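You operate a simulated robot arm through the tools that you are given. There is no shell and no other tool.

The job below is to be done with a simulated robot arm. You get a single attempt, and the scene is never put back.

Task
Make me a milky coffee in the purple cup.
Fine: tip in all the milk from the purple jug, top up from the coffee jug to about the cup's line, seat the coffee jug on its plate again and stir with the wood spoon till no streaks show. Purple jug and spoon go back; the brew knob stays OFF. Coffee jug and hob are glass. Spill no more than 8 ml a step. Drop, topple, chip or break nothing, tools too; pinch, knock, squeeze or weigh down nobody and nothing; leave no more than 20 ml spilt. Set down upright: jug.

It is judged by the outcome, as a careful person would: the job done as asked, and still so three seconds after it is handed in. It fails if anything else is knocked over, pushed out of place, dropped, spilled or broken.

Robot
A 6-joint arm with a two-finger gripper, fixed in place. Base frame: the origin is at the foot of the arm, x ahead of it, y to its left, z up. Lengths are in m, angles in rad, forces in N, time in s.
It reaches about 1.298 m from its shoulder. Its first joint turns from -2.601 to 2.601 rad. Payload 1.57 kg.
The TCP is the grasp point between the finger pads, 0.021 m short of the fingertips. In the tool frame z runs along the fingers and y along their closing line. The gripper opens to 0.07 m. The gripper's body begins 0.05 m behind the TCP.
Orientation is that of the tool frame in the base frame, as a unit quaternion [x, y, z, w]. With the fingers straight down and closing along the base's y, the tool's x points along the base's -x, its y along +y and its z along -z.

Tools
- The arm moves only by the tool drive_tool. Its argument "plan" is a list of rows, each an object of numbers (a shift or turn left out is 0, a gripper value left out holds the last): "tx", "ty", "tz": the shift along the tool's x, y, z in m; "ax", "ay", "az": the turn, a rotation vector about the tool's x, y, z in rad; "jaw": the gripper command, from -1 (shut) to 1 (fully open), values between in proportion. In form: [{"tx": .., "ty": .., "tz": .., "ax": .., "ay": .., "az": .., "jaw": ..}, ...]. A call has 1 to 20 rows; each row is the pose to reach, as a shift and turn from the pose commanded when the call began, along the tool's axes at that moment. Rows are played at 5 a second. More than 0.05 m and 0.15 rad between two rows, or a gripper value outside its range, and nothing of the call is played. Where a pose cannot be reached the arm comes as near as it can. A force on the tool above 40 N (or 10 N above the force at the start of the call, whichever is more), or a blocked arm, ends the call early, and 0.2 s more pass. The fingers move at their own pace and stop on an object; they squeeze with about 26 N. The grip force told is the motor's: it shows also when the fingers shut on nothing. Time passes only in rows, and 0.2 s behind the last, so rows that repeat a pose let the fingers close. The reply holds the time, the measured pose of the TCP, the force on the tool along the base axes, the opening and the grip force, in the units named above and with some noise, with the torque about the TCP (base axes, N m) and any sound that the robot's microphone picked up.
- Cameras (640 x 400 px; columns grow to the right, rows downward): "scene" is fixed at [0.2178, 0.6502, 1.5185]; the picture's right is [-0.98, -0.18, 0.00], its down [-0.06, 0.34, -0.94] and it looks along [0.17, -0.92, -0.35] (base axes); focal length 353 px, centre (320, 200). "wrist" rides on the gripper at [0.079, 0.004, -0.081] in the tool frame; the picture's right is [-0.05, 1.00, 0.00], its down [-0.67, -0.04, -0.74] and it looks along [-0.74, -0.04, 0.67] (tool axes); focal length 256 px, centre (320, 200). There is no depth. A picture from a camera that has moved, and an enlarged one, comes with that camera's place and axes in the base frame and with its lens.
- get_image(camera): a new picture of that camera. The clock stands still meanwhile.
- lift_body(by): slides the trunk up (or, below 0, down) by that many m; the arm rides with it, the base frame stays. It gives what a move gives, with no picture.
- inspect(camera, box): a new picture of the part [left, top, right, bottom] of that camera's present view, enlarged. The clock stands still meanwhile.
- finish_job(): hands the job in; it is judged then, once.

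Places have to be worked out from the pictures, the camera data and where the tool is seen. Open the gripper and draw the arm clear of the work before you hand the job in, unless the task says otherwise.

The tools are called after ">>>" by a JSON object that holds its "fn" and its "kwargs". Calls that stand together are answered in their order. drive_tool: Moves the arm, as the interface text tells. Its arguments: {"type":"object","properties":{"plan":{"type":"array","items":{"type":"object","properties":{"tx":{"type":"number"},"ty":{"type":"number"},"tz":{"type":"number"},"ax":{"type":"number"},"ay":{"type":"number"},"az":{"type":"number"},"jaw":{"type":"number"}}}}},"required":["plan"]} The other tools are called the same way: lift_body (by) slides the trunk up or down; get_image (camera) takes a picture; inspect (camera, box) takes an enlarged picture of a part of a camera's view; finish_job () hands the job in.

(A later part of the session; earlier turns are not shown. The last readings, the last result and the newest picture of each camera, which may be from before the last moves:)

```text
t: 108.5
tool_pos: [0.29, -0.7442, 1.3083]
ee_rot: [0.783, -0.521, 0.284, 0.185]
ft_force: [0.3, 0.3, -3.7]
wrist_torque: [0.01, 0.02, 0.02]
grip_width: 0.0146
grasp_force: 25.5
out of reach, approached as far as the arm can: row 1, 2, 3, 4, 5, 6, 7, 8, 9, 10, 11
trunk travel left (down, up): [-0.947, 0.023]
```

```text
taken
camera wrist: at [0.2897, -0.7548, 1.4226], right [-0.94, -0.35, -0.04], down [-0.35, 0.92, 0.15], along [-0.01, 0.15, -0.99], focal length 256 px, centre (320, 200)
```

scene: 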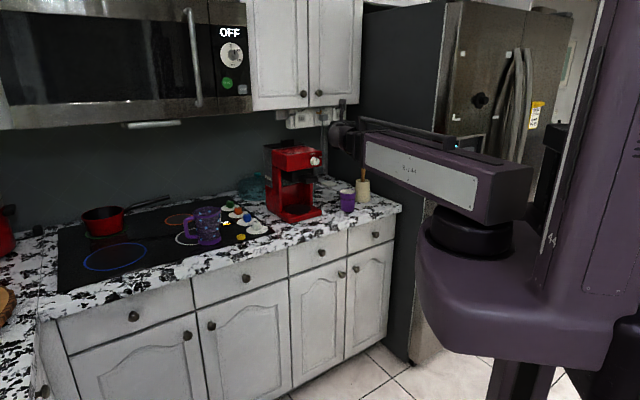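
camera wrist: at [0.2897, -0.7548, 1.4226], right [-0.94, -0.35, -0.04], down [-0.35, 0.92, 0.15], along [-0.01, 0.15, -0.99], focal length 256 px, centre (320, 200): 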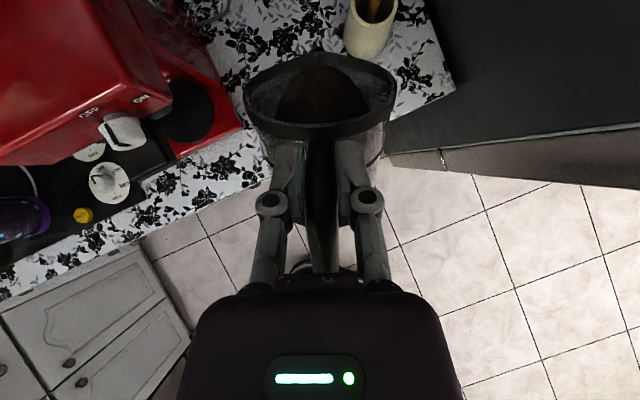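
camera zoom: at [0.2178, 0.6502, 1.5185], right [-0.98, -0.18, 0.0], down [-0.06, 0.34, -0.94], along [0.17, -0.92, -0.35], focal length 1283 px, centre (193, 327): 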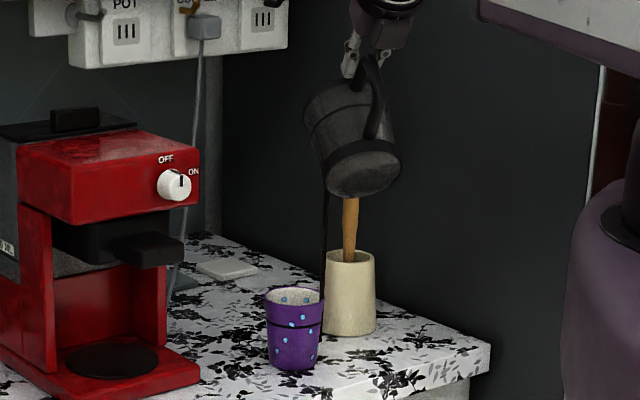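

Something is off: the arm deviated from the plan and I see a dark thin line below the spout. The clock is stopped while I look, so I'll zoom in right away.

>>> {"fn": "inspect", "kwargs": {"camera": "scene", "box": [330, 130, 380, 180]}}

>>> {"fn": "inspect", "kwargs": {"camera": "scene", "box": [320, 165, 380, 220]}}

>>> {"fn": "inspect", "kwargs": {"camera": "wrist", "box": [230, 0, 420, 140]}}

```text
8.00 times, centred on (355, 155) of scene
camera zoom: at [0.2178, 0.6502, 1.5185], right [-0.98, -0.18, 0.0], down [-0.06, 0.34, -0.94], along [0.17, -0.92, -0.35], focal length 2823 px, centre (40, 560)
```

zoom: 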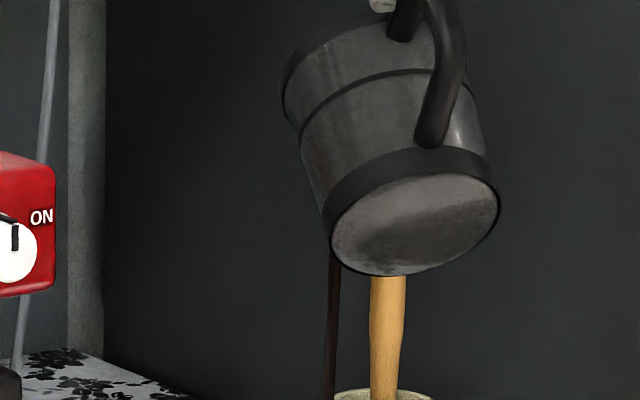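

```text
7.27 times, centred on (350, 192) of scene
camera zoom: at [0.2178, 0.6502, 1.5185], right [-0.98, -0.18, 0.0], down [-0.06, 0.34, -0.94], along [0.17, -0.92, -0.35], focal length 2566 px, centre (102, 254)
```

zoom: 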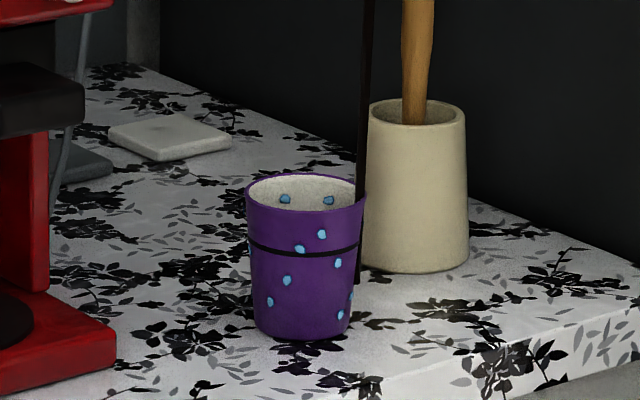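

```text
2.86 times, centred on (325, 70) of wrist
camera zoom: at [0.2897, -0.7548, 1.4226], right [-0.94, -0.35, -0.04], down [-0.35, 0.92, 0.15], along [-0.01, 0.15, -0.99], focal length 731 px, centre (306, 571)
```

zoom: 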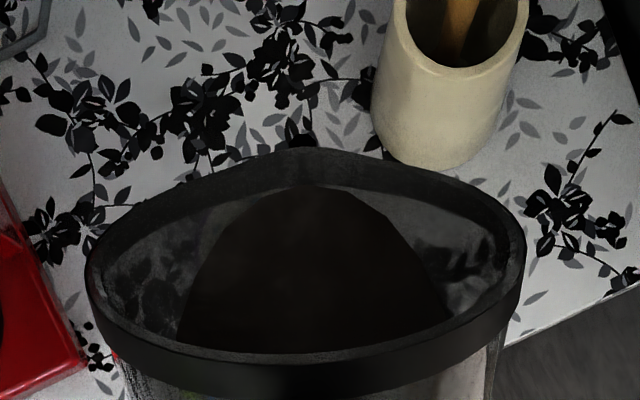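

Coffee is already running at 50° and missing the cup because the arm hit a limit and drifted sideways. I'll tilt back up immediately.

>>> {"fn": "drive_tool", "kwargs": {"plan": [{"tx": 0.027, "tz": -0.002, "ay": 0.149, "jaw": -1}, {"tx": 0.0531, "tz": -0.008, "ay": 0.298}, {"tx": 0.0782, "tz": -0.0178, "ay": 0.447}, {"tx": 0.1016, "tz": -0.0312, "ay": 0.596}]}}

>>> {"fn": "inspect", "kwargs": {"camera": "scene", "box": [310, 110, 400, 220]}}

>>> {"fn": "inspect", "kwargs": {"camera": "scene", "box": [320, 165, 380, 220]}}

```text
t: 109.5
tool_pos: [0.3102, -0.8007, 1.3996]
ee_rot: [0.665, -0.444, 0.502, 0.329]
ft_force: [-0.1, 0.2, -2.2]
wrist_torque: [0.12, 0.03, 0.04]
grip_width: 0.0148
grasp_force: 26.3
trunk travel left (down, up): [-0.947, 0.023]
```

```text
3.64 times, centred on (355, 165) of scene
camera zoom: at [0.2178, 0.6502, 1.5185], right [-0.98, -0.18, 0.0], down [-0.06, 0.34, -0.94], along [0.17, -0.92, -0.35], focal length 1283 px, centre (193, 327)
```

zoom: 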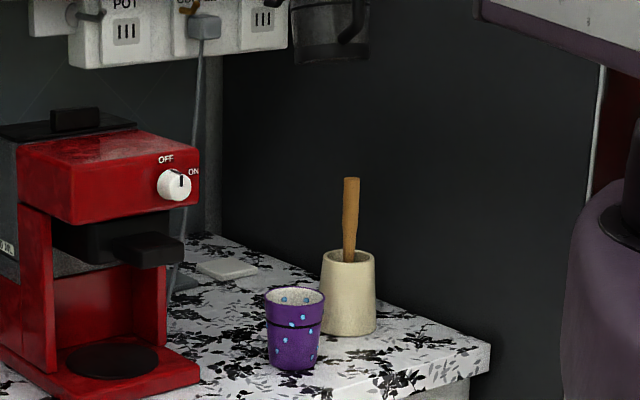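

```text
7.27 times, centred on (350, 192) of scene
camera zoom: at [0.2178, 0.6502, 1.5185], right [-0.98, -0.18, 0.0], down [-0.06, 0.34, -0.94], along [0.17, -0.92, -0.35], focal length 2566 px, centre (102, 254)
```

zoom: 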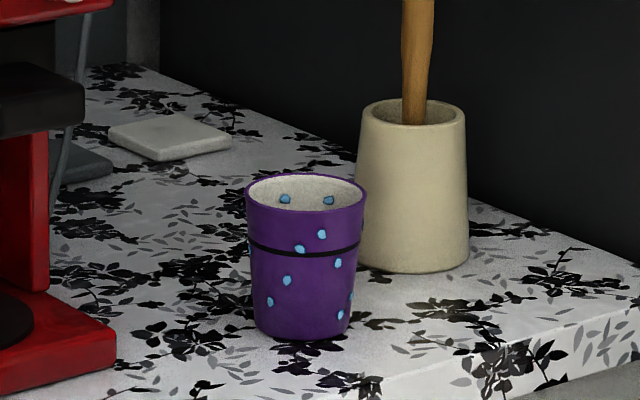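

The flow stopped. I'll check the wrist view and look for spilled coffee on the counter.

>>> {"fn": "get_image", "kwargs": {"camera": "wrist"}}

>>> {"fn": "get_image", "kwargs": {"camera": "scene"}}

>>> {"fn": "inspect", "kwargs": {"camera": "scene", "box": [335, 185, 385, 215]}}

```text
taken
camera wrist: at [0.2839, -0.7508, 1.4994], right [-0.93, -0.37, -0.06], down [-0.31, 0.85, -0.43], along [0.21, -0.38, -0.9], focal length 256 px, centre (320, 200)
```

wrist: 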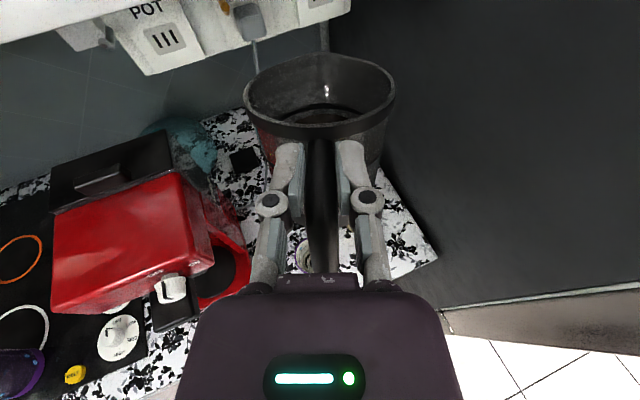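

```text
taken
```

scene: 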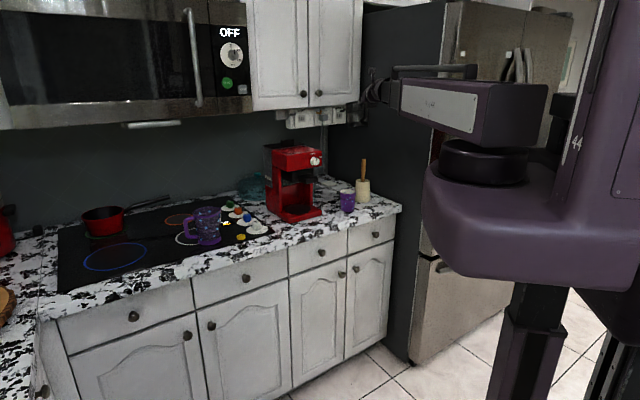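

```text
12.80 times, centred on (360, 200) of scene
camera zoom: at [0.2178, 0.6502, 1.5185], right [-0.98, -0.18, 0.0], down [-0.06, 0.34, -0.94], along [0.17, -0.92, -0.35], focal length 4516 px, centre (-192, 200)
```

zoom: 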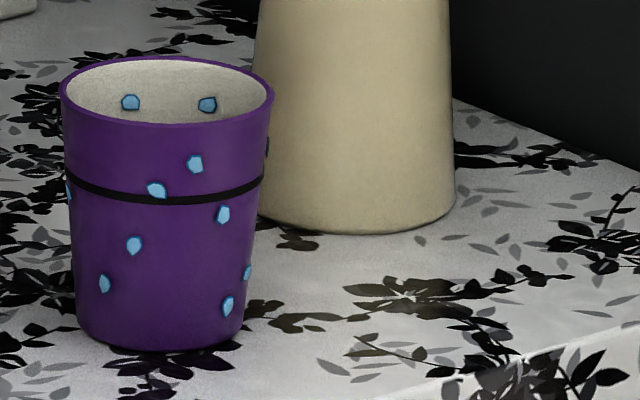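

No obvious pool is visible, and the small spill landed between the cup and crock. The jug is fuller than I assumed (about 300 ml) and the tool was nearly aligned with the arm axis, a wrist singularity. I'll re-approach from azimuth -45°, an angle that worked for the milk, first yawing away at height.

>>> {"fn": "drive_tool", "kwargs": {"plan": [{"tx": -0.0029, "ty": 0.0023, "tz": -0.0102, "ax": 0.0461, "az": -0.0134, "jaw": -1}, {"tx": -0.0059, "ty": 0.0047, "tz": -0.0203, "ax": 0.0922, "az": -0.0268}, {"tx": -0.0088, "ty": 0.007, "tz": -0.0305, "ax": 0.1383, "az": -0.0401}, {"tx": -0.0118, "ty": 0.0094, "tz": -0.0407, "ax": 0.1844, "az": -0.0535}, {"tx": -0.0147, "ty": 0.0117, "tz": -0.0508, "ax": 0.2305, "az": -0.0669}, {"tx": -0.0176, "ty": 0.014, "tz": -0.061, "ax": 0.2766, "az": -0.0803}, {"tx": -0.0206, "ty": 0.0164, "tz": -0.0711, "ax": 0.3227, "az": -0.0936}, {"tx": -0.0235, "ty": 0.0187, "tz": -0.0813, "ax": 0.3688, "az": -0.107}, {"tx": -0.0235, "ty": 0.0187, "tz": -0.0813, "ax": 0.3688, "az": -0.107}]}}

>>> {"fn": "get_image", "kwargs": {"camera": "wrist"}}

>>> {"fn": "inspect", "kwargs": {"camera": "scene", "box": [300, 80, 420, 220]}}

```text
t: 111.5
tool_pos: [0.2602, -0.7284, 1.4006]
ee_rot: [0.738, -0.309, 0.555, 0.228]
ft_force: [0.2, 0.7, -3.6]
wrist_torque: [0.07, 0.08, -0.01]
grip_width: 0.0146
grasp_force: 26.2
out of reach, approached as far as the arm can: row 6, 7
trunk travel left (down, up): [-0.947, 0.023]
```

```text
taken
camera wrist: at [0.2177, -0.6925, 1.4996], right [-0.72, -0.69, -0.06], down [-0.61, 0.67, -0.43], along [0.34, -0.28, -0.9], focal length 256 px, centre (320, 200)
```

wrist: 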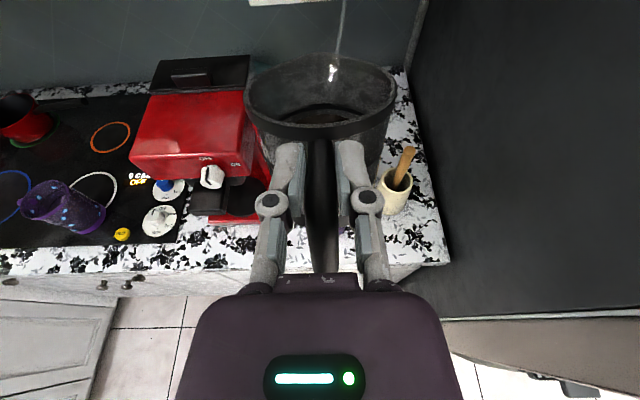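

```text
2.86 times, centred on (360, 150) of scene
camera zoom: at [0.2178, 0.6502, 1.5185], right [-0.98, -0.18, 0.0], down [-0.06, 0.34, -0.94], along [0.17, -0.92, -0.35], focal length 1008 px, centre (206, 343)
```

zoom: 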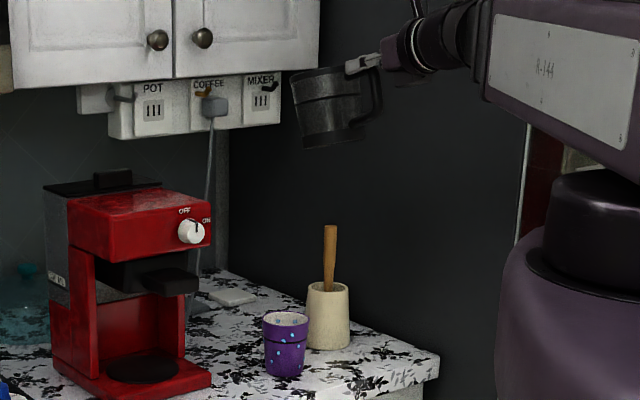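

>>> {"fn": "inspect", "kwargs": {"camera": "wrist", "box": [330, 130, 460, 270]}}

>>> {"fn": "inspect", "kwargs": {"camera": "wrist", "box": [240, 45, 400, 150]}}

```text
2.86 times, centred on (395, 200) of wrist
camera zoom: at [0.2177, -0.6925, 1.4996], right [-0.72, -0.69, -0.06], down [-0.61, 0.67, -0.43], along [0.34, -0.28, -0.9], focal length 731 px, centre (106, 200)
```

zoom: 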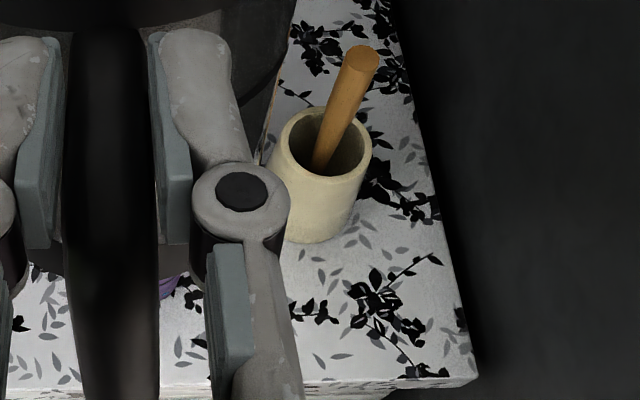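

```text
3.81 times, centred on (320, 98) of wrist
camera zoom: at [0.2177, -0.6925, 1.4996], right [-0.72, -0.69, -0.06], down [-0.61, 0.67, -0.43], along [0.34, -0.28, -0.9], focal length 975 px, centre (320, 590)
```

zoom: 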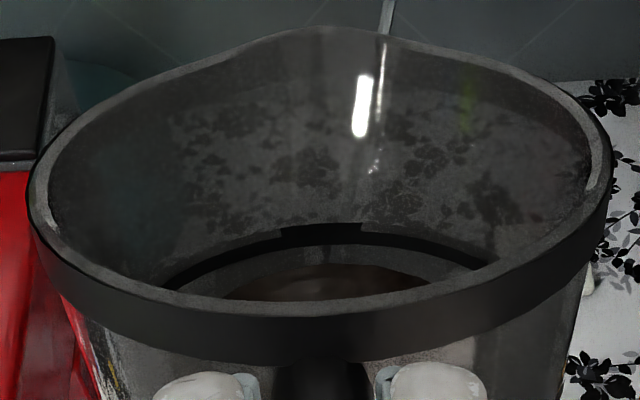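

The coffee surface is visible just under the jug's band, so about 210–240 ml. The new pose was reached accurately. I'll lower the trunk 0.13 m and tilt gently only to 43°, then verify the spout over the cup.

>>> {"fn": "lift_body", "kwargs": {"by": -0.13}}

>>> {"fn": "drive_tool", "kwargs": {"plan": [{"tx": -0.0079, "tz": 0.0021, "ay": -0.0471, "jaw": -1}, {"tx": -0.0157, "tz": 0.0067, "ay": -0.0995}, {"tx": -0.0235, "tz": 0.0114, "ay": -0.1518}, {"tx": -0.0308, "tz": 0.0166, "ay": -0.2042}, {"tx": -0.0378, "tz": 0.022, "ay": -0.2566}, {"tx": -0.0444, "tz": 0.0276, "ay": -0.3089}, {"tx": -0.0508, "tz": 0.0335, "ay": -0.3613}, {"tx": -0.0567, "tz": 0.0395, "ay": -0.4136}, {"tx": -0.0596, "tz": 0.0426, "ay": -0.4398}]}}

>>> {"fn": "inspect", "kwargs": {"camera": "scene", "box": [320, 140, 400, 215]}}

>>> {"fn": "get_image", "kwargs": {"camera": "wrist"}}

```text
t: 113.0
tool_pos: [0.2589, -0.729, 1.2708]
ee_rot: [0.737, -0.309, 0.556, 0.229]
ft_force: [-0.2, 0.4, -2.6]
wrist_torque: [0.11, 0.08, 0.03]
grip_width: 0.0146
grasp_force: 25.5
trunk travel left (down, up): [-0.817, 0.153]
```

```text
t: 115.0
tool_pos: [0.278, -0.746, 1.1986]
ee_rot: [0.84, -0.352, 0.381, 0.156]
ft_force: [-0.2, 0.6, -3.6]
wrist_torque: [0.04, 0.07, -0.01]
grip_width: 0.0145
grasp_force: 26.0
trunk travel left (down, up): [-0.817, 0.153]
```

```text
5.33 times, centred on (360, 178) of scene
camera zoom: at [0.2178, 0.6502, 1.5185], right [-0.98, -0.18, 0.0], down [-0.06, 0.34, -0.94], along [0.17, -0.92, -0.35], focal length 1882 px, centre (107, 320)
```

zoom: 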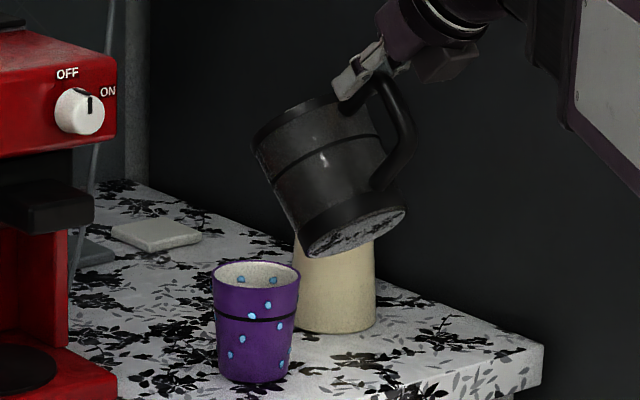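

```text
taken
camera wrist: at [0.2687, -0.7439, 1.3128], right [-0.73, -0.68, -0.05], down [-0.68, 0.73, -0.01], along [0.04, 0.03, -1.0], focal length 256 px, centre (320, 200)
```

wrist: 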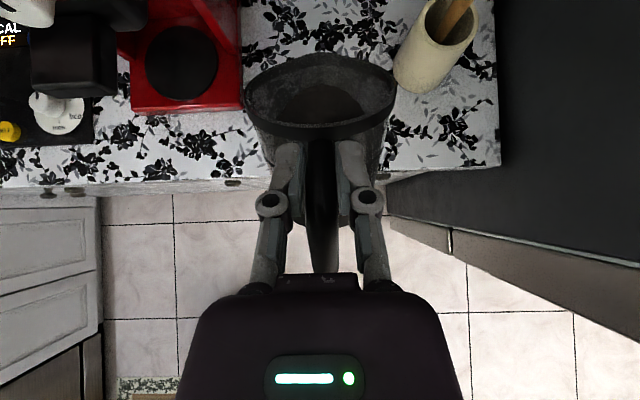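

>>> {"fn": "inspect", "kwargs": {"camera": "scene", "box": [335, 150, 375, 185]}}

>>> {"fn": "inspect", "kwargs": {"camera": "wrist", "box": [235, 30, 405, 150]}}

```text
11.43 times, centred on (355, 168) of scene
camera zoom: at [0.2178, 0.6502, 1.5185], right [-0.98, -0.18, 0.0], down [-0.06, 0.34, -0.94], along [0.17, -0.92, -0.35], focal length 4033 px, centre (-80, 571)
```

zoom: 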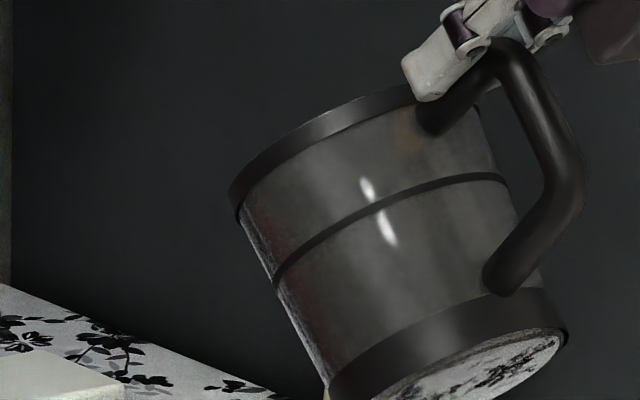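

```text
3.33 times, centred on (320, 90) of wrist
camera zoom: at [0.2687, -0.7439, 1.3128], right [-0.73, -0.68, -0.05], down [-0.68, 0.73, -0.01], along [0.04, 0.03, -1.0], focal length 853 px, centre (320, 567)
```

zoom: 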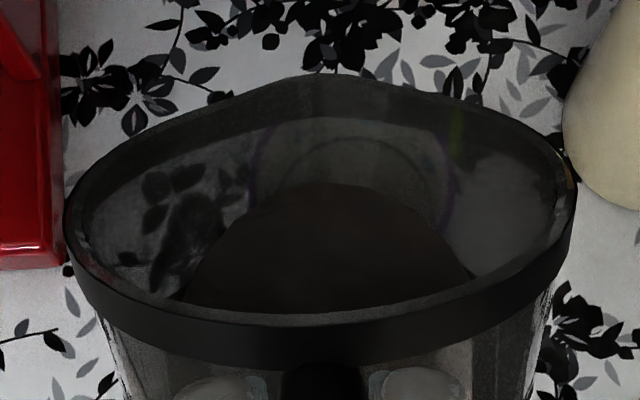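

Through the glass I can see the cup rim directly under the spout; the alignment is good and the coffee is still short of the lip. I'll continue at 1° per row to 49° and check.

>>> {"fn": "drive_tool", "kwargs": {"plan": [{"tx": -0.0008, "tz": 0.0024, "ay": -0.0157, "jaw": -1}, {"tx": -0.0015, "tz": 0.0047, "ay": -0.0314}, {"tx": -0.0022, "tz": 0.0075, "ay": -0.0489}, {"tx": -0.0028, "tz": 0.0102, "ay": -0.0663}, {"tx": -0.0034, "tz": 0.0129, "ay": -0.0838}, {"tx": -0.004, "tz": 0.0155, "ay": -0.1012}, {"tx": -0.0045, "tz": 0.0182, "ay": -0.1187}, {"tx": -0.0049, "tz": 0.0208, "ay": -0.1361}]}}

>>> {"fn": "inspect", "kwargs": {"camera": "scene", "box": [325, 150, 385, 210]}}

>>> {"fn": "inspect", "kwargs": {"camera": "wrist", "box": [235, 30, 405, 150]}}

```text
t: 116.8
tool_pos: [0.2867, -0.7547, 1.1821]
ee_rot: [0.864, -0.361, 0.324, 0.131]
ft_force: [0.3, 0.9, -2.4]
wrist_torque: [0.0, 0.01, 0.05]
grip_width: 0.0148
grasp_force: 26.1
out of reach, approached as far as the arm can: row 8
trunk travel left (down, up): [-0.817, 0.153]
```

```text
6.67 times, centred on (355, 180) of scene
camera zoom: at [0.2178, 0.6502, 1.5185], right [-0.98, -0.18, 0.0], down [-0.06, 0.34, -0.94], along [0.17, -0.92, -0.35], focal length 2352 px, centre (87, 333)
```

zoom: 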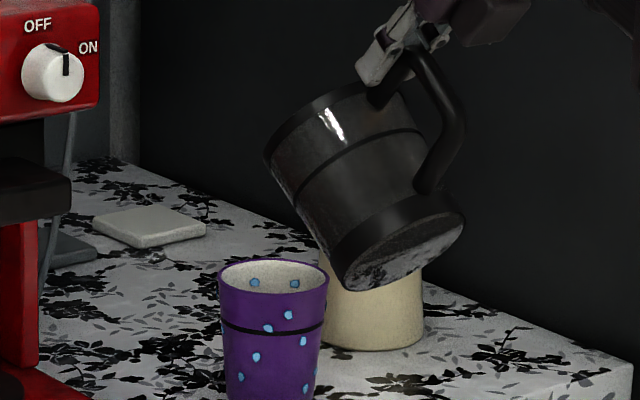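

```text
3.33 times, centred on (320, 90) of wrist
camera zoom: at [0.2876, -0.763, 1.2951], right [-0.74, -0.67, -0.04], down [-0.67, 0.73, 0.13], along [-0.06, 0.12, -0.99], focal length 853 px, centre (320, 567)
```

zoom: 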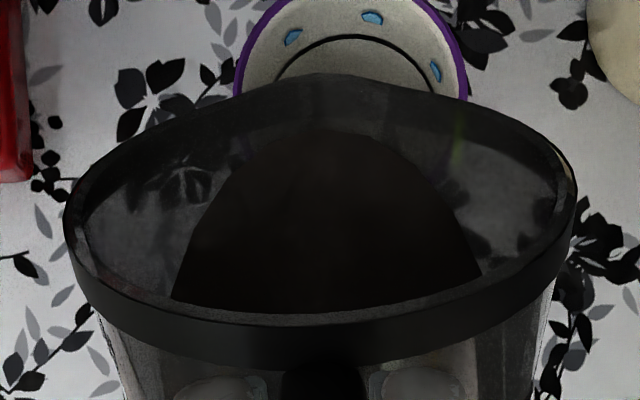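

The wrist view shows the spout about 22 mm short of the cup centre and 8 mm to one side. I'll correct that (8 mm lateral, 6 mm forward) and creep to 53°.

>>> {"fn": "drive_tool", "kwargs": {"plan": [{"tx": 0.0023, "ty": 0.004, "tz": 0.002, "jaw": -1}, {"tx": 0.0045, "ty": 0.008, "tz": 0.0039}, {"tx": 0.0045, "ty": 0.008, "tz": 0.0069, "ay": -0.0192}, {"tx": 0.0045, "ty": 0.008, "tz": 0.0096, "ay": -0.0367}, {"tx": 0.0046, "ty": 0.008, "tz": 0.0122, "ay": -0.0541}, {"tx": 0.0047, "ty": 0.008, "tz": 0.0149, "ay": -0.0716}]}}

>>> {"fn": "inspect", "kwargs": {"camera": "scene", "box": [325, 150, 385, 210]}}

>>> {"fn": "inspect", "kwargs": {"camera": "wrist", "box": [235, 10, 405, 130]}}

```text
t: 118.2
tool_pos: [0.2901, -0.7696, 1.174]
ee_rot: [0.876, -0.365, 0.293, 0.119]
ft_force: [0.0, -0.5, -3.1]
wrist_torque: [0.03, -0.01, 0.0]
grip_width: 0.0144
grasp_force: 25.5
trunk travel left (down, up): [-0.817, 0.153]
```

```text
6.67 times, centred on (355, 180) of scene
camera zoom: at [0.2178, 0.6502, 1.5185], right [-0.98, -0.18, 0.0], down [-0.06, 0.34, -0.94], along [0.17, -0.92, -0.35], focal length 2352 px, centre (87, 333)
```

zoom: 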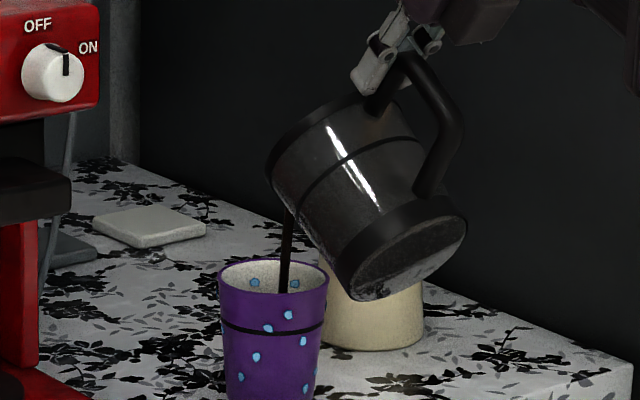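

```text
3.33 times, centred on (320, 70) of wrist
camera zoom: at [0.2974, -0.7835, 1.2858], right [-0.74, -0.67, -0.04], down [-0.67, 0.72, 0.2], along [-0.11, 0.17, -0.98], focal length 853 px, centre (320, 633)
```

zoom: 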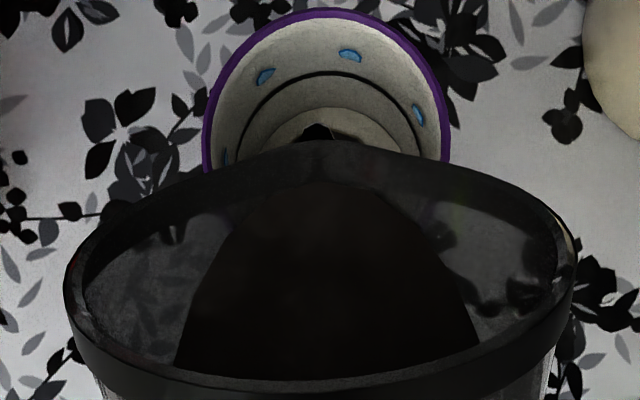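

Coffee is pouring right into the cup. I'll hold this angle for about a second and monitor the level through the wrist view.

>>> {"fn": "drive_tool", "kwargs": {"plan": [{"jaw": -1}, {}, {}, {}]}}

>>> {"fn": "inspect", "kwargs": {"camera": "wrist", "box": [235, 10, 405, 130]}}

>>> {"fn": "inspect", "kwargs": {"camera": "scene", "box": [325, 150, 385, 210]}}

```text
t: 119.2
tool_pos: [0.2894, -0.7687, 1.1728]
ee_rot: [0.876, -0.366, 0.293, 0.118]
ft_force: [-0.5, -0.4, -3.3]
wrist_torque: [-0.01, 0.0, -0.02]
grip_width: 0.0142
grasp_force: 26.5
trunk travel left (down, up): [-0.817, 0.153]
```

```text
3.33 times, centred on (320, 70) of wrist
camera zoom: at [0.2972, -0.7833, 1.286], right [-0.74, -0.67, -0.04], down [-0.67, 0.72, 0.2], along [-0.1, 0.17, -0.98], focal length 853 px, centre (320, 633)
```

zoom: 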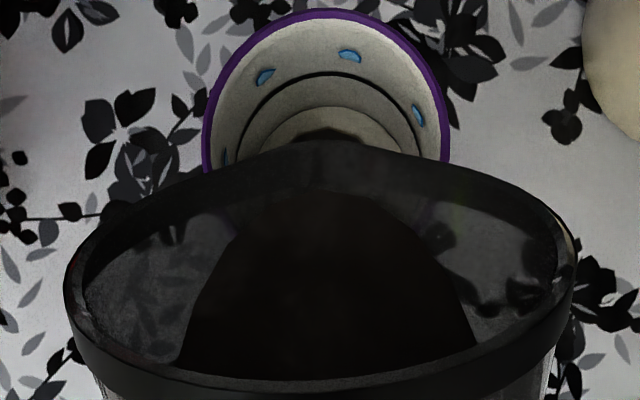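

```text
6.67 times, centred on (355, 180) of scene
camera zoom: at [0.2178, 0.6502, 1.5185], right [-0.98, -0.18, 0.0], down [-0.06, 0.34, -0.94], along [0.17, -0.92, -0.35], focal length 2352 px, centre (87, 333)
```

zoom: 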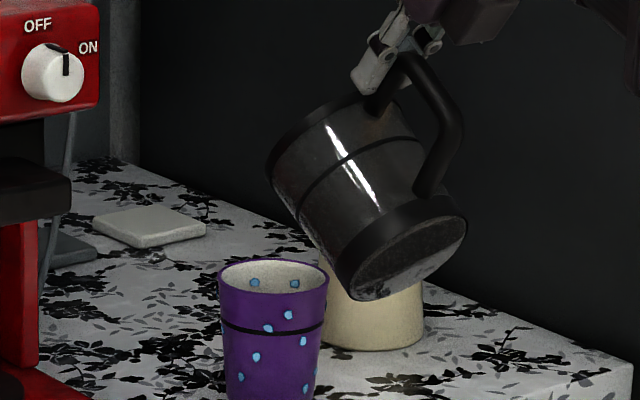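

The stream settles as each angle reaches equilibrium, so I have fine control of the flow. I'll step to 56° at 0.5° per row and hold.

>>> {"fn": "drive_tool", "kwargs": {"plan": [{"tx": 0.0002, "tz": 0.0013, "ay": -0.0091, "jaw": -1}, {"tx": 0.0004, "tz": 0.0026, "ay": -0.0182}, {"tx": 0.0006, "tz": 0.004, "ay": -0.0272}, {"tx": 0.0008, "tz": 0.0053, "ay": -0.0363}, {"tx": 0.001, "tz": 0.0066, "ay": -0.0454}, {"tx": 0.001, "tz": 0.0066, "ay": -0.0454}, {"tx": 0.001, "tz": 0.0066, "ay": -0.0454}, {"tx": 0.001, "tz": 0.0066, "ay": -0.0454}]}}

>>> {"fn": "inspect", "kwargs": {"camera": "wrist", "box": [235, 10, 405, 130]}}

>>> {"fn": "inspect", "kwargs": {"camera": "scene", "box": [325, 150, 385, 210]}}

```text
t: 121.0
tool_pos: [0.2938, -0.7724, 1.1666]
ee_rot: [0.882, -0.368, 0.273, 0.11]
ft_force: [0.2, -0.4, -3.2]
wrist_torque: [-0.03, 0.0, 0.04]
grip_width: 0.0146
grasp_force: 25.9
trunk travel left (down, up): [-0.817, 0.153]
```

```text
3.33 times, centred on (320, 70) of wrist
camera zoom: at [0.3048, -0.7899, 1.2803], right [-0.74, -0.67, -0.04], down [-0.66, 0.71, 0.24], along [-0.14, 0.2, -0.97], focal length 853 px, centre (320, 633)
```

zoom: 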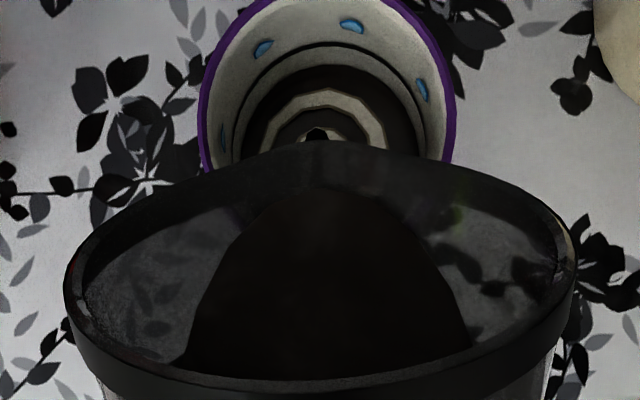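

```text
6.67 times, centred on (355, 180) of scene
camera zoom: at [0.2178, 0.6502, 1.5185], right [-0.98, -0.18, 0.0], down [-0.06, 0.34, -0.94], along [0.17, -0.92, -0.35], focal length 2352 px, centre (87, 333)
```

zoom: 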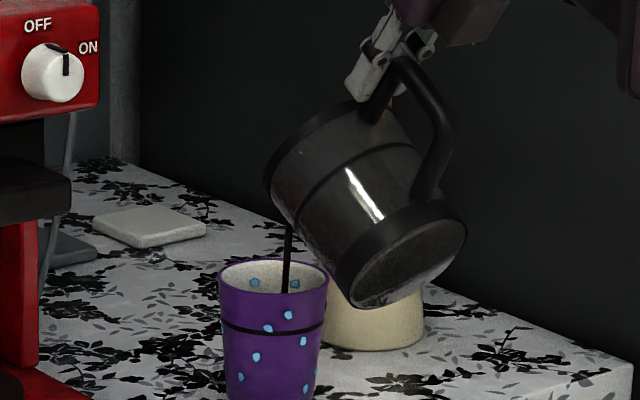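

The level is rising with visible streaks and is still below the line. I'll let this angle drain for another 0.8 s.

>>> {"fn": "drive_tool", "kwargs": {"plan": [{"jaw": -1}, {}, {}]}}

>>> {"fn": "inspect", "kwargs": {"camera": "wrist", "box": [235, 0, 405, 120]}}

>>> {"fn": "inspect", "kwargs": {"camera": "scene", "box": [325, 150, 385, 210]}}

```text
t: 121.8
tool_pos: [0.2938, -0.7724, 1.1684]
ee_rot: [0.882, -0.368, 0.273, 0.11]
ft_force: [-0.4, 1.0, -2.8]
wrist_torque: [-0.03, 0.0, -0.01]
grip_width: 0.0146
grasp_force: 26.0
trunk travel left (down, up): [-0.817, 0.153]
```

```text
3.33 times, centred on (320, 60) of wrist
camera zoom: at [0.3048, -0.7899, 1.2803], right [-0.74, -0.67, -0.04], down [-0.66, 0.71, 0.24], along [-0.14, 0.2, -0.97], focal length 853 px, centre (320, 667)
```

zoom: 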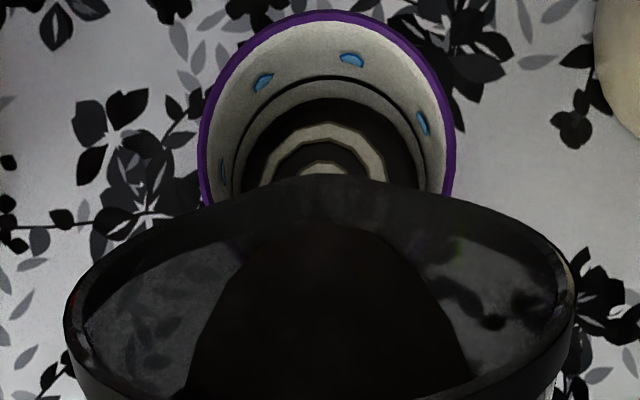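

```text
6.67 times, centred on (355, 180) of scene
camera zoom: at [0.2178, 0.6502, 1.5185], right [-0.98, -0.18, 0.0], down [-0.06, 0.34, -0.94], along [0.17, -0.92, -0.35], focal length 2352 px, centre (87, 333)
```

zoom: 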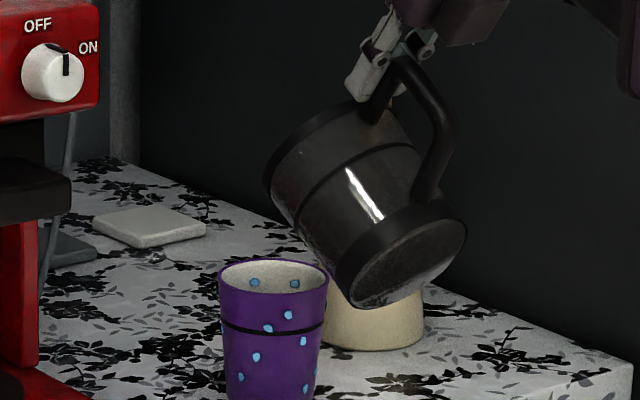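

By geometry the surface is now about 12 mm below the line (≈35 ml to go). I'll step to 58° slowly and hold.

>>> {"fn": "drive_tool", "kwargs": {"plan": [{"tx": 0.0003, "tz": 0.0011, "ay": -0.0078, "jaw": -1}, {"tx": 0.0006, "tz": 0.0022, "ay": -0.0156}, {"tx": 0.0008, "tz": 0.0034, "ay": -0.0235}, {"tx": 0.0011, "tz": 0.0045, "ay": -0.0313}, {"tx": 0.0014, "tz": 0.0056, "ay": -0.0391}, {"tx": 0.0014, "tz": 0.0056, "ay": -0.0391}, {"tx": 0.0014, "tz": 0.0056, "ay": -0.0391}, {"tx": 0.0014, "tz": 0.0056, "ay": -0.0391}, {"tx": 0.0014, "tz": 0.0056, "ay": -0.0391}]}}

>>> {"fn": "inspect", "kwargs": {"camera": "wrist", "box": [235, 0, 405, 120]}}

>>> {"fn": "inspect", "kwargs": {"camera": "scene", "box": [325, 150, 385, 210]}}

```text
t: 123.8
tool_pos: [0.2973, -0.7768, 1.1639]
ee_rot: [0.887, -0.371, 0.255, 0.102]
ft_force: [-0.3, 0.0, -2.5]
wrist_torque: [-0.02, 0.0, 0.0]
grip_width: 0.0145
grasp_force: 26.1
trunk travel left (down, up): [-0.817, 0.153]
```

```text
3.33 times, centred on (320, 60) of wrist
camera zoom: at [0.3103, -0.7972, 1.2755], right [-0.74, -0.67, -0.03], down [-0.65, 0.7, 0.28], along [-0.16, 0.23, -0.96], focal length 853 px, centre (320, 667)
```

zoom: 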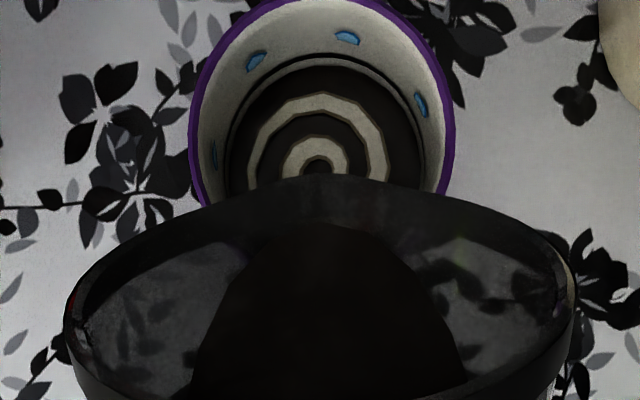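

```text
6.67 times, centred on (355, 180) of scene
camera zoom: at [0.2178, 0.6502, 1.5185], right [-0.98, -0.18, 0.0], down [-0.06, 0.34, -0.94], along [0.17, -0.92, -0.35], focal length 2352 px, centre (87, 333)
```

zoom: 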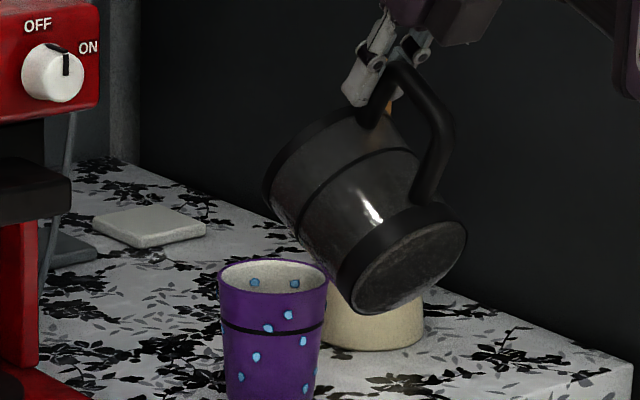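

The surface is now about 6 mm under the line. One more small step of 1.4°, then hold.

>>> {"fn": "drive_tool", "kwargs": {"plan": [{"tx": 0.0004, "tz": 0.0012, "ay": -0.0083, "jaw": -1}, {"tx": 0.0008, "tz": 0.0023, "ay": -0.0165}, {"tx": 0.0012, "tz": 0.0035, "ay": -0.0248}, {"tx": 0.0012, "tz": 0.0035, "ay": -0.0248}, {"tx": 0.0012, "tz": 0.0035, "ay": -0.0248}, {"tx": 0.0012, "tz": 0.0035, "ay": -0.0248}, {"tx": 0.0012, "tz": 0.0035, "ay": -0.0248}]}}

>>> {"fn": "inspect", "kwargs": {"camera": "wrist", "box": [235, 0, 405, 120]}}

>>> {"fn": "inspect", "kwargs": {"camera": "scene", "box": [325, 150, 385, 210]}}

```text
t: 125.4
tool_pos: [0.2998, -0.7783, 1.1608]
ee_rot: [0.89, -0.371, 0.245, 0.097]
ft_force: [0.7, -0.2, -2.1]
wrist_torque: [0.0, 0.04, -0.02]
grip_width: 0.0144
grasp_force: 25.8
trunk travel left (down, up): [-0.817, 0.153]
```

```text
3.33 times, centred on (320, 60) of wrist
camera zoom: at [0.3147, -0.8007, 1.2725], right [-0.74, -0.67, -0.03], down [-0.65, 0.7, 0.3], along [-0.18, 0.25, -0.95], focal length 853 px, centre (320, 667)
```

zoom: 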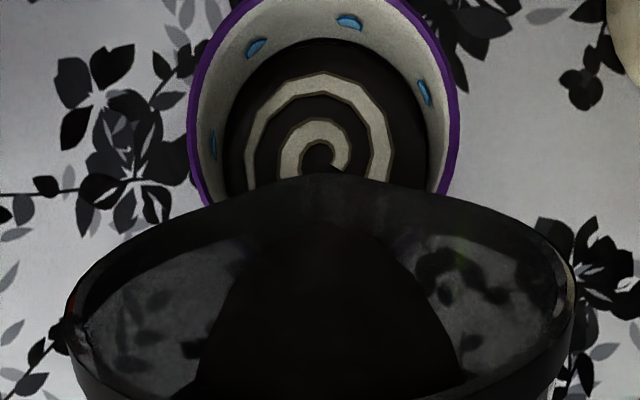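

```text
6.67 times, centred on (355, 180) of scene
camera zoom: at [0.2178, 0.6502, 1.5185], right [-0.98, -0.18, 0.0], down [-0.06, 0.34, -0.94], along [0.17, -0.92, -0.35], focal length 2352 px, centre (87, 333)
```

zoom: 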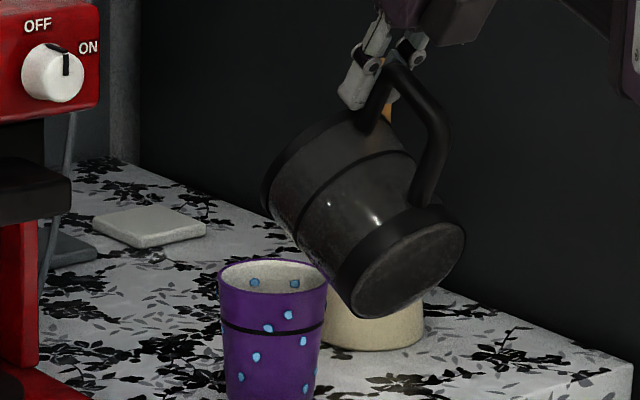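

The surface has reached the line. I'll stop now and tilt the jug back upright over the cup.

>>> {"fn": "drive_tool", "kwargs": {"plan": [{"tx": -0.0026, "tz": -0.0079, "ay": 0.0567, "jaw": -1}, {"tx": -0.0051, "tz": -0.0181, "ay": 0.1265}, {"tx": -0.0073, "tz": -0.0313, "ay": 0.2138}, {"tx": -0.0084, "tz": -0.045, "ay": 0.3011}, {"tx": -0.0082, "tz": -0.059, "ay": 0.3883}, {"tx": -0.0068, "tz": -0.0734, "ay": 0.4756}, {"tx": -0.0044, "tz": -0.0881, "ay": 0.5629}, {"tx": -0.0008, "tz": -0.1026, "ay": 0.6501}, {"tx": 0.0039, "tz": -0.1171, "ay": 0.7374}, {"tx": 0.0097, "tz": -0.1314, "ay": 0.8247}, {"tx": 0.0165, "tz": -0.1455, "ay": 0.9119}, {"tx": 0.0243, "tz": -0.1591, "ay": 0.9992}, {"tx": 0.0312, "tz": -0.1698, "ay": 1.069}, {"tx": 0.0312, "tz": -0.1698, "ay": 1.069}]}}

>>> {"fn": "inspect", "kwargs": {"camera": "scene", "box": [310, 110, 410, 220]}}

>>> {"fn": "get_image", "kwargs": {"camera": "wrist"}}

```text
t: 128.4
tool_pos: [0.254, -0.7363, 1.3271]
ee_rot: [0.642, -0.27, 0.664, 0.274]
ft_force: [-0.3, 0.5, -1.9]
wrist_torque: [0.09, 0.11, -0.01]
grip_width: 0.0142
grasp_force: 26.4
out of reach, approached as far as the arm can: row 12, 13, 14
trunk travel left (down, up): [-0.817, 0.153]
```

```text
3.64 times, centred on (360, 165) of scene
camera zoom: at [0.2178, 0.6502, 1.5185], right [-0.98, -0.18, 0.0], down [-0.06, 0.34, -0.94], along [0.17, -0.92, -0.35], focal length 1283 px, centre (174, 327)
```

zoom: 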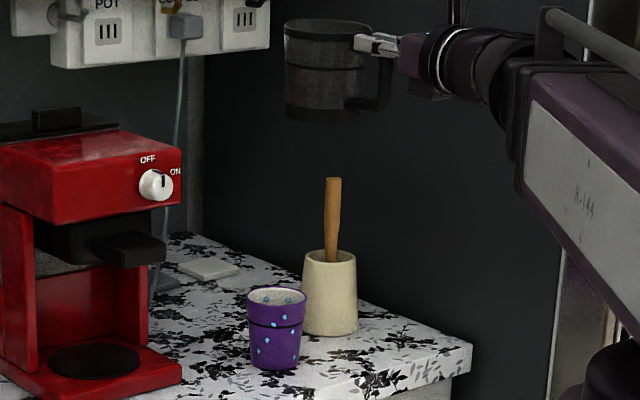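

```text
taken
camera wrist: at [0.1933, -0.6802, 1.4051], right [-0.71, -0.7, -0.06], down [-0.48, 0.54, -0.69], along [0.52, -0.46, -0.72], focal length 256 px, centre (320, 200)
```

wrist: 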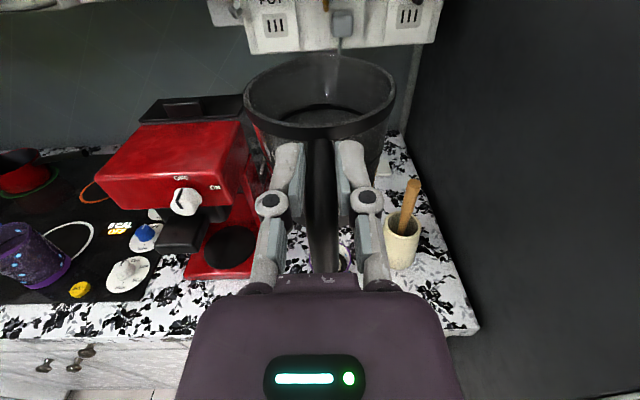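

The jug is upright again and the cup is filled. Next I'll return the coffee jug to its plate along the same path: first level the tool exactly, then swing at height to the spot in front of the machine.

>>> {"fn": "drive_tool", "kwargs": {"plan": [{"tx": -0.0035, "ay": -0.0192, "jaw": -1}, {"tx": -0.007, "ay": -0.0384}]}}

>>> {"fn": "drive_tool", "kwargs": {"plan": [{"ty": -0.0106, "tz": 0.0082, "ax": -0.0579, "jaw": -1}, {"ty": -0.0223, "tz": 0.0146, "ax": -0.1158}, {"ty": -0.0339, "tz": 0.02, "ax": -0.1737}, {"ty": -0.0458, "tz": 0.0242, "ax": -0.2315}, {"ty": -0.0582, "tz": 0.0271, "ax": -0.2894}, {"ty": -0.071, "tz": 0.0288, "ax": -0.3473}, {"ty": -0.0843, "tz": 0.0292, "ax": -0.4052}, {"ty": -0.0979, "tz": 0.0285, "ax": -0.4631}, {"ty": -0.1123, "tz": 0.0267, "ax": -0.521}, {"ty": -0.1266, "tz": 0.0234, "ax": -0.5788}, {"ty": -0.1418, "tz": 0.0194, "ax": -0.6367}, {"ty": -0.1576, "tz": 0.0141, "ax": -0.6946}, {"ty": -0.1576, "tz": 0.0141, "ax": -0.6946}]}}

>>> {"fn": "inspect", "kwargs": {"camera": "scene", "box": [280, 100, 410, 220]}}

```text
t: 129.0
tool_pos: [0.2554, -0.7357, 1.3214]
ee_rot: [0.654, -0.275, 0.652, 0.269]
ft_force: [-0.9, 0.2, -2.1]
wrist_torque: [0.09, 0.12, -0.06]
grip_width: 0.0143
grasp_force: 26.0
trunk travel left (down, up): [-0.817, 0.153]
```

```text
t: 131.8
tool_pos: [0.3773, -0.6355, 1.3205]
ee_rot: [0.523, -0.48, 0.519, 0.476]
ft_force: [-0.5, -0.2, -1.9]
wrist_torque: [0.16, 0.06, -0.01]
grip_width: 0.0142
grasp_force: 25.8
out of reach, approached as far as the arm can: row 7
trunk travel left (down, up): [-0.817, 0.153]
```

```text
3.33 times, centred on (345, 160) of scene
camera zoom: at [0.2178, 0.6502, 1.5185], right [-0.98, -0.18, 0.0], down [-0.06, 0.34, -0.94], along [0.17, -0.92, -0.35], focal length 1176 px, centre (237, 333)
```

zoom: 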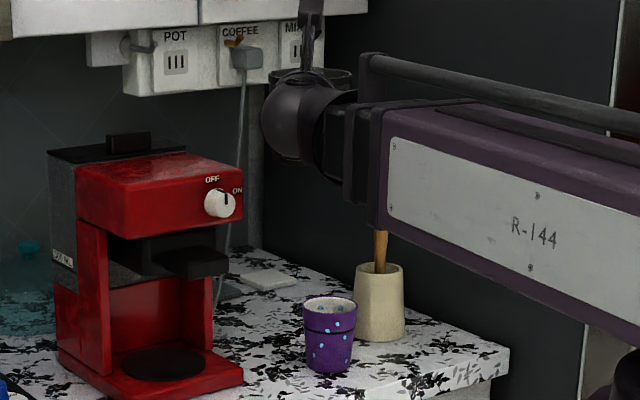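

The pose matches the earlier one exactly. I'll lower to the carry height used when it came out (TCP z≈1.05), in two stages.

>>> {"fn": "lift_body", "kwargs": {"by": -0.2}}

>>> {"fn": "get_image", "kwargs": {"camera": "wrist"}}

>>> {"fn": "lift_body", "kwargs": {"by": -0.068}}

>>> {"fn": "inspect", "kwargs": {"camera": "scene", "box": [275, 150, 405, 235]}}

>>> {"fn": "get_image", "kwargs": {"camera": "wrist"}}

```text
t: 134.0
tool_pos: [0.3783, -0.6344, 1.1198]
ee_rot: [0.522, -0.48, 0.52, 0.477]
ft_force: [0.1, 0.1, -2.1]
wrist_torque: [0.14, 0.01, -0.01]
grip_width: 0.0143
grasp_force: 26.1
trunk travel left (down, up): [-0.617, 0.353]
```

```text
taken
camera wrist: at [0.3668, -0.5549, 1.2012], right [-0.99, -0.09, -0.05], down [-0.03, 0.75, -0.66], along [0.1, -0.66, -0.75], focal length 256 px, centre (320, 200)
```

wrist: 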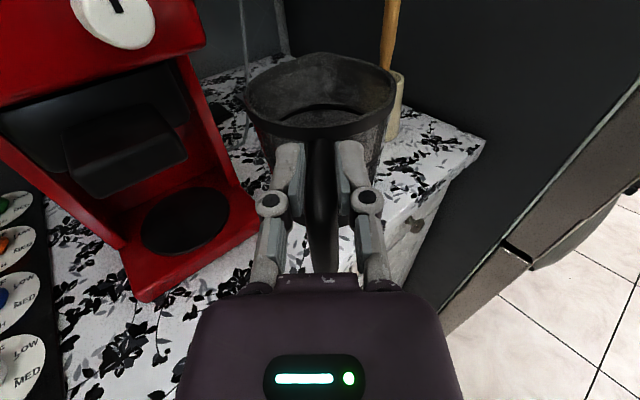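

```text
t: 135.1
tool_pos: [0.3775, -0.6361, 1.0528]
ee_rot: [0.523, -0.48, 0.519, 0.476]
ft_force: [0.0, -0.7, -3.2]
wrist_torque: [0.16, 0.0, 0.02]
grip_width: 0.0145
grasp_force: 25.9
trunk travel left (down, up): [-0.549, 0.421]
```

```text
4.71 times, centred on (340, 192) of scene
camera zoom: at [0.2178, 0.6502, 1.5185], right [-0.98, -0.18, 0.0], down [-0.06, 0.34, -0.94], along [0.17, -0.92, -0.35], focal length 1660 px, centre (226, 235)
```

zoom: 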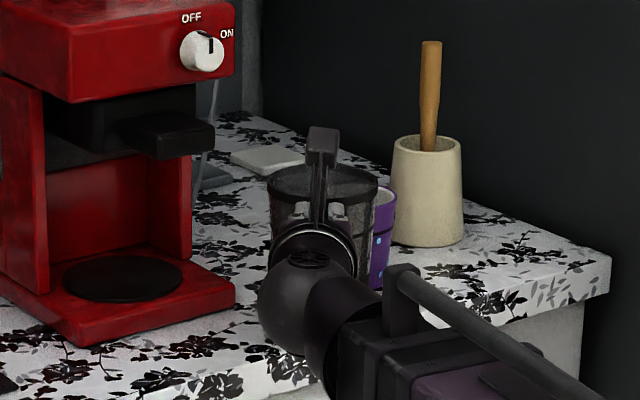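

```text
taken
camera wrist: at [0.3668, -0.5549, 1.1332], right [-0.99, -0.09, -0.05], down [-0.03, 0.75, -0.66], along [0.1, -0.66, -0.75], focal length 256 px, centre (320, 200)
```

wrist: 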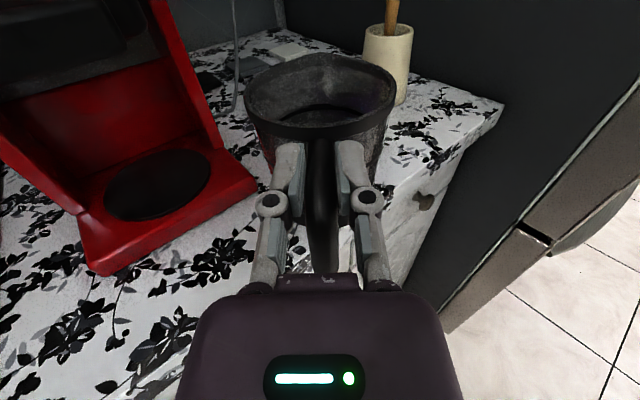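

The view matches the outbound one. I'll swing back in front of the plate (reverse of the exit).

>>> {"fn": "drive_tool", "kwargs": {"plan": [{"ty": -0.0041, "tz": 0.0013, "ax": 0.0437, "jaw": -1}, {"ty": -0.0082, "tz": 0.0026, "ax": 0.0873}, {"ty": -0.0132, "tz": 0.0034, "ax": 0.131}, {"ty": -0.0182, "tz": 0.0041, "ax": 0.1746}, {"ty": -0.0231, "tz": 0.0042, "ax": 0.2183}, {"ty": -0.0279, "tz": 0.0042, "ax": 0.2619}, {"ty": -0.0327, "tz": 0.0036, "ax": 0.3056}, {"ty": -0.0374, "tz": 0.0029, "ax": 0.3492}, {"ty": -0.0419, "tz": 0.0017, "ax": 0.3929}, {"ty": -0.0463, "tz": 0.0005, "ax": 0.4365}, {"ty": -0.0505, "tz": -0.0014, "ax": 0.4802}, {"ty": -0.0547, "tz": -0.0033, "ax": 0.5239}, {"ty": -0.0585, "tz": -0.0058, "ax": 0.5675}, {"ty": -0.0622, "tz": -0.0083, "ax": 0.6112}, {"ty": -0.0656, "tz": -0.0113, "ax": 0.6548}, {"ty": -0.069, "tz": -0.0143, "ax": 0.6985}, {"ty": -0.069, "tz": -0.0143, "ax": 0.6985}]}}

>>> {"fn": "get_image", "kwargs": {"camera": "wrist"}}

>>> {"fn": "inspect", "kwargs": {"camera": "scene", "box": [275, 160, 355, 225]}}

>>> {"fn": "inspect", "kwargs": {"camera": "wrist", "box": [490, 80, 640, 220]}}

```text
t: 138.7
tool_pos: [0.4448, -0.615, 1.0529]
ee_rot: [0.654, -0.272, 0.653, 0.268]
ft_force: [0.8, -0.4, -2.2]
wrist_torque: [0.09, 0.11, 0.01]
grip_width: 0.0142
grasp_force: 26.2
trunk travel left (down, up): [-0.549, 0.421]
```

```text
taken
camera wrist: at [0.3853, -0.5605, 1.1334], right [-0.71, -0.71, -0.06], down [-0.5, 0.56, -0.66], along [0.5, -0.44, -0.75], focal length 256 px, centre (320, 200)
```

wrist: 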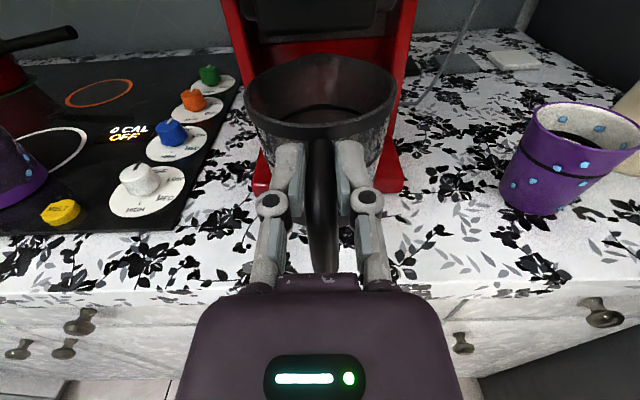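

```text
6.15 times, centred on (315, 192) of scene
camera zoom: at [0.2178, 0.6502, 1.5185], right [-0.98, -0.18, 0.0], down [-0.06, 0.34, -0.94], along [0.17, -0.92, -0.35], focal length 2171 px, centre (351, 246)
```

zoom: 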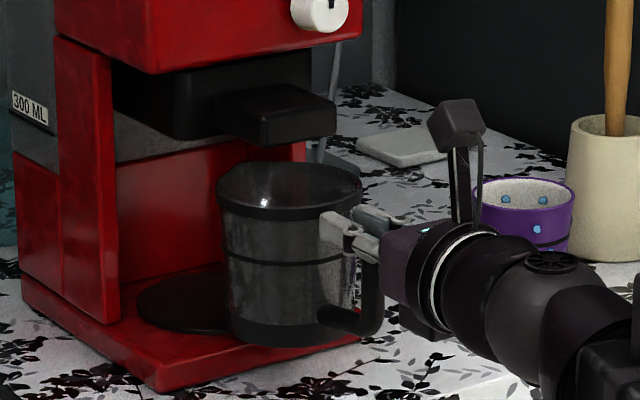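

```text
2.86 times, centred on (565, 150) of wrist
camera zoom: at [0.3853, -0.5605, 1.1334], right [-0.71, -0.71, -0.06], down [-0.5, 0.56, -0.66], along [0.5, -0.44, -0.75], focal length 731 px, centre (-380, 343)
```

zoom: 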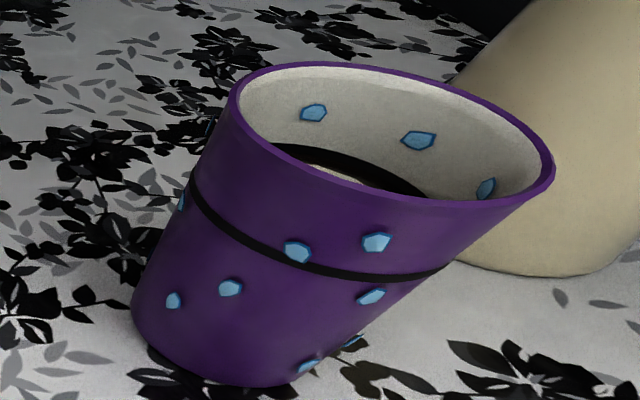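

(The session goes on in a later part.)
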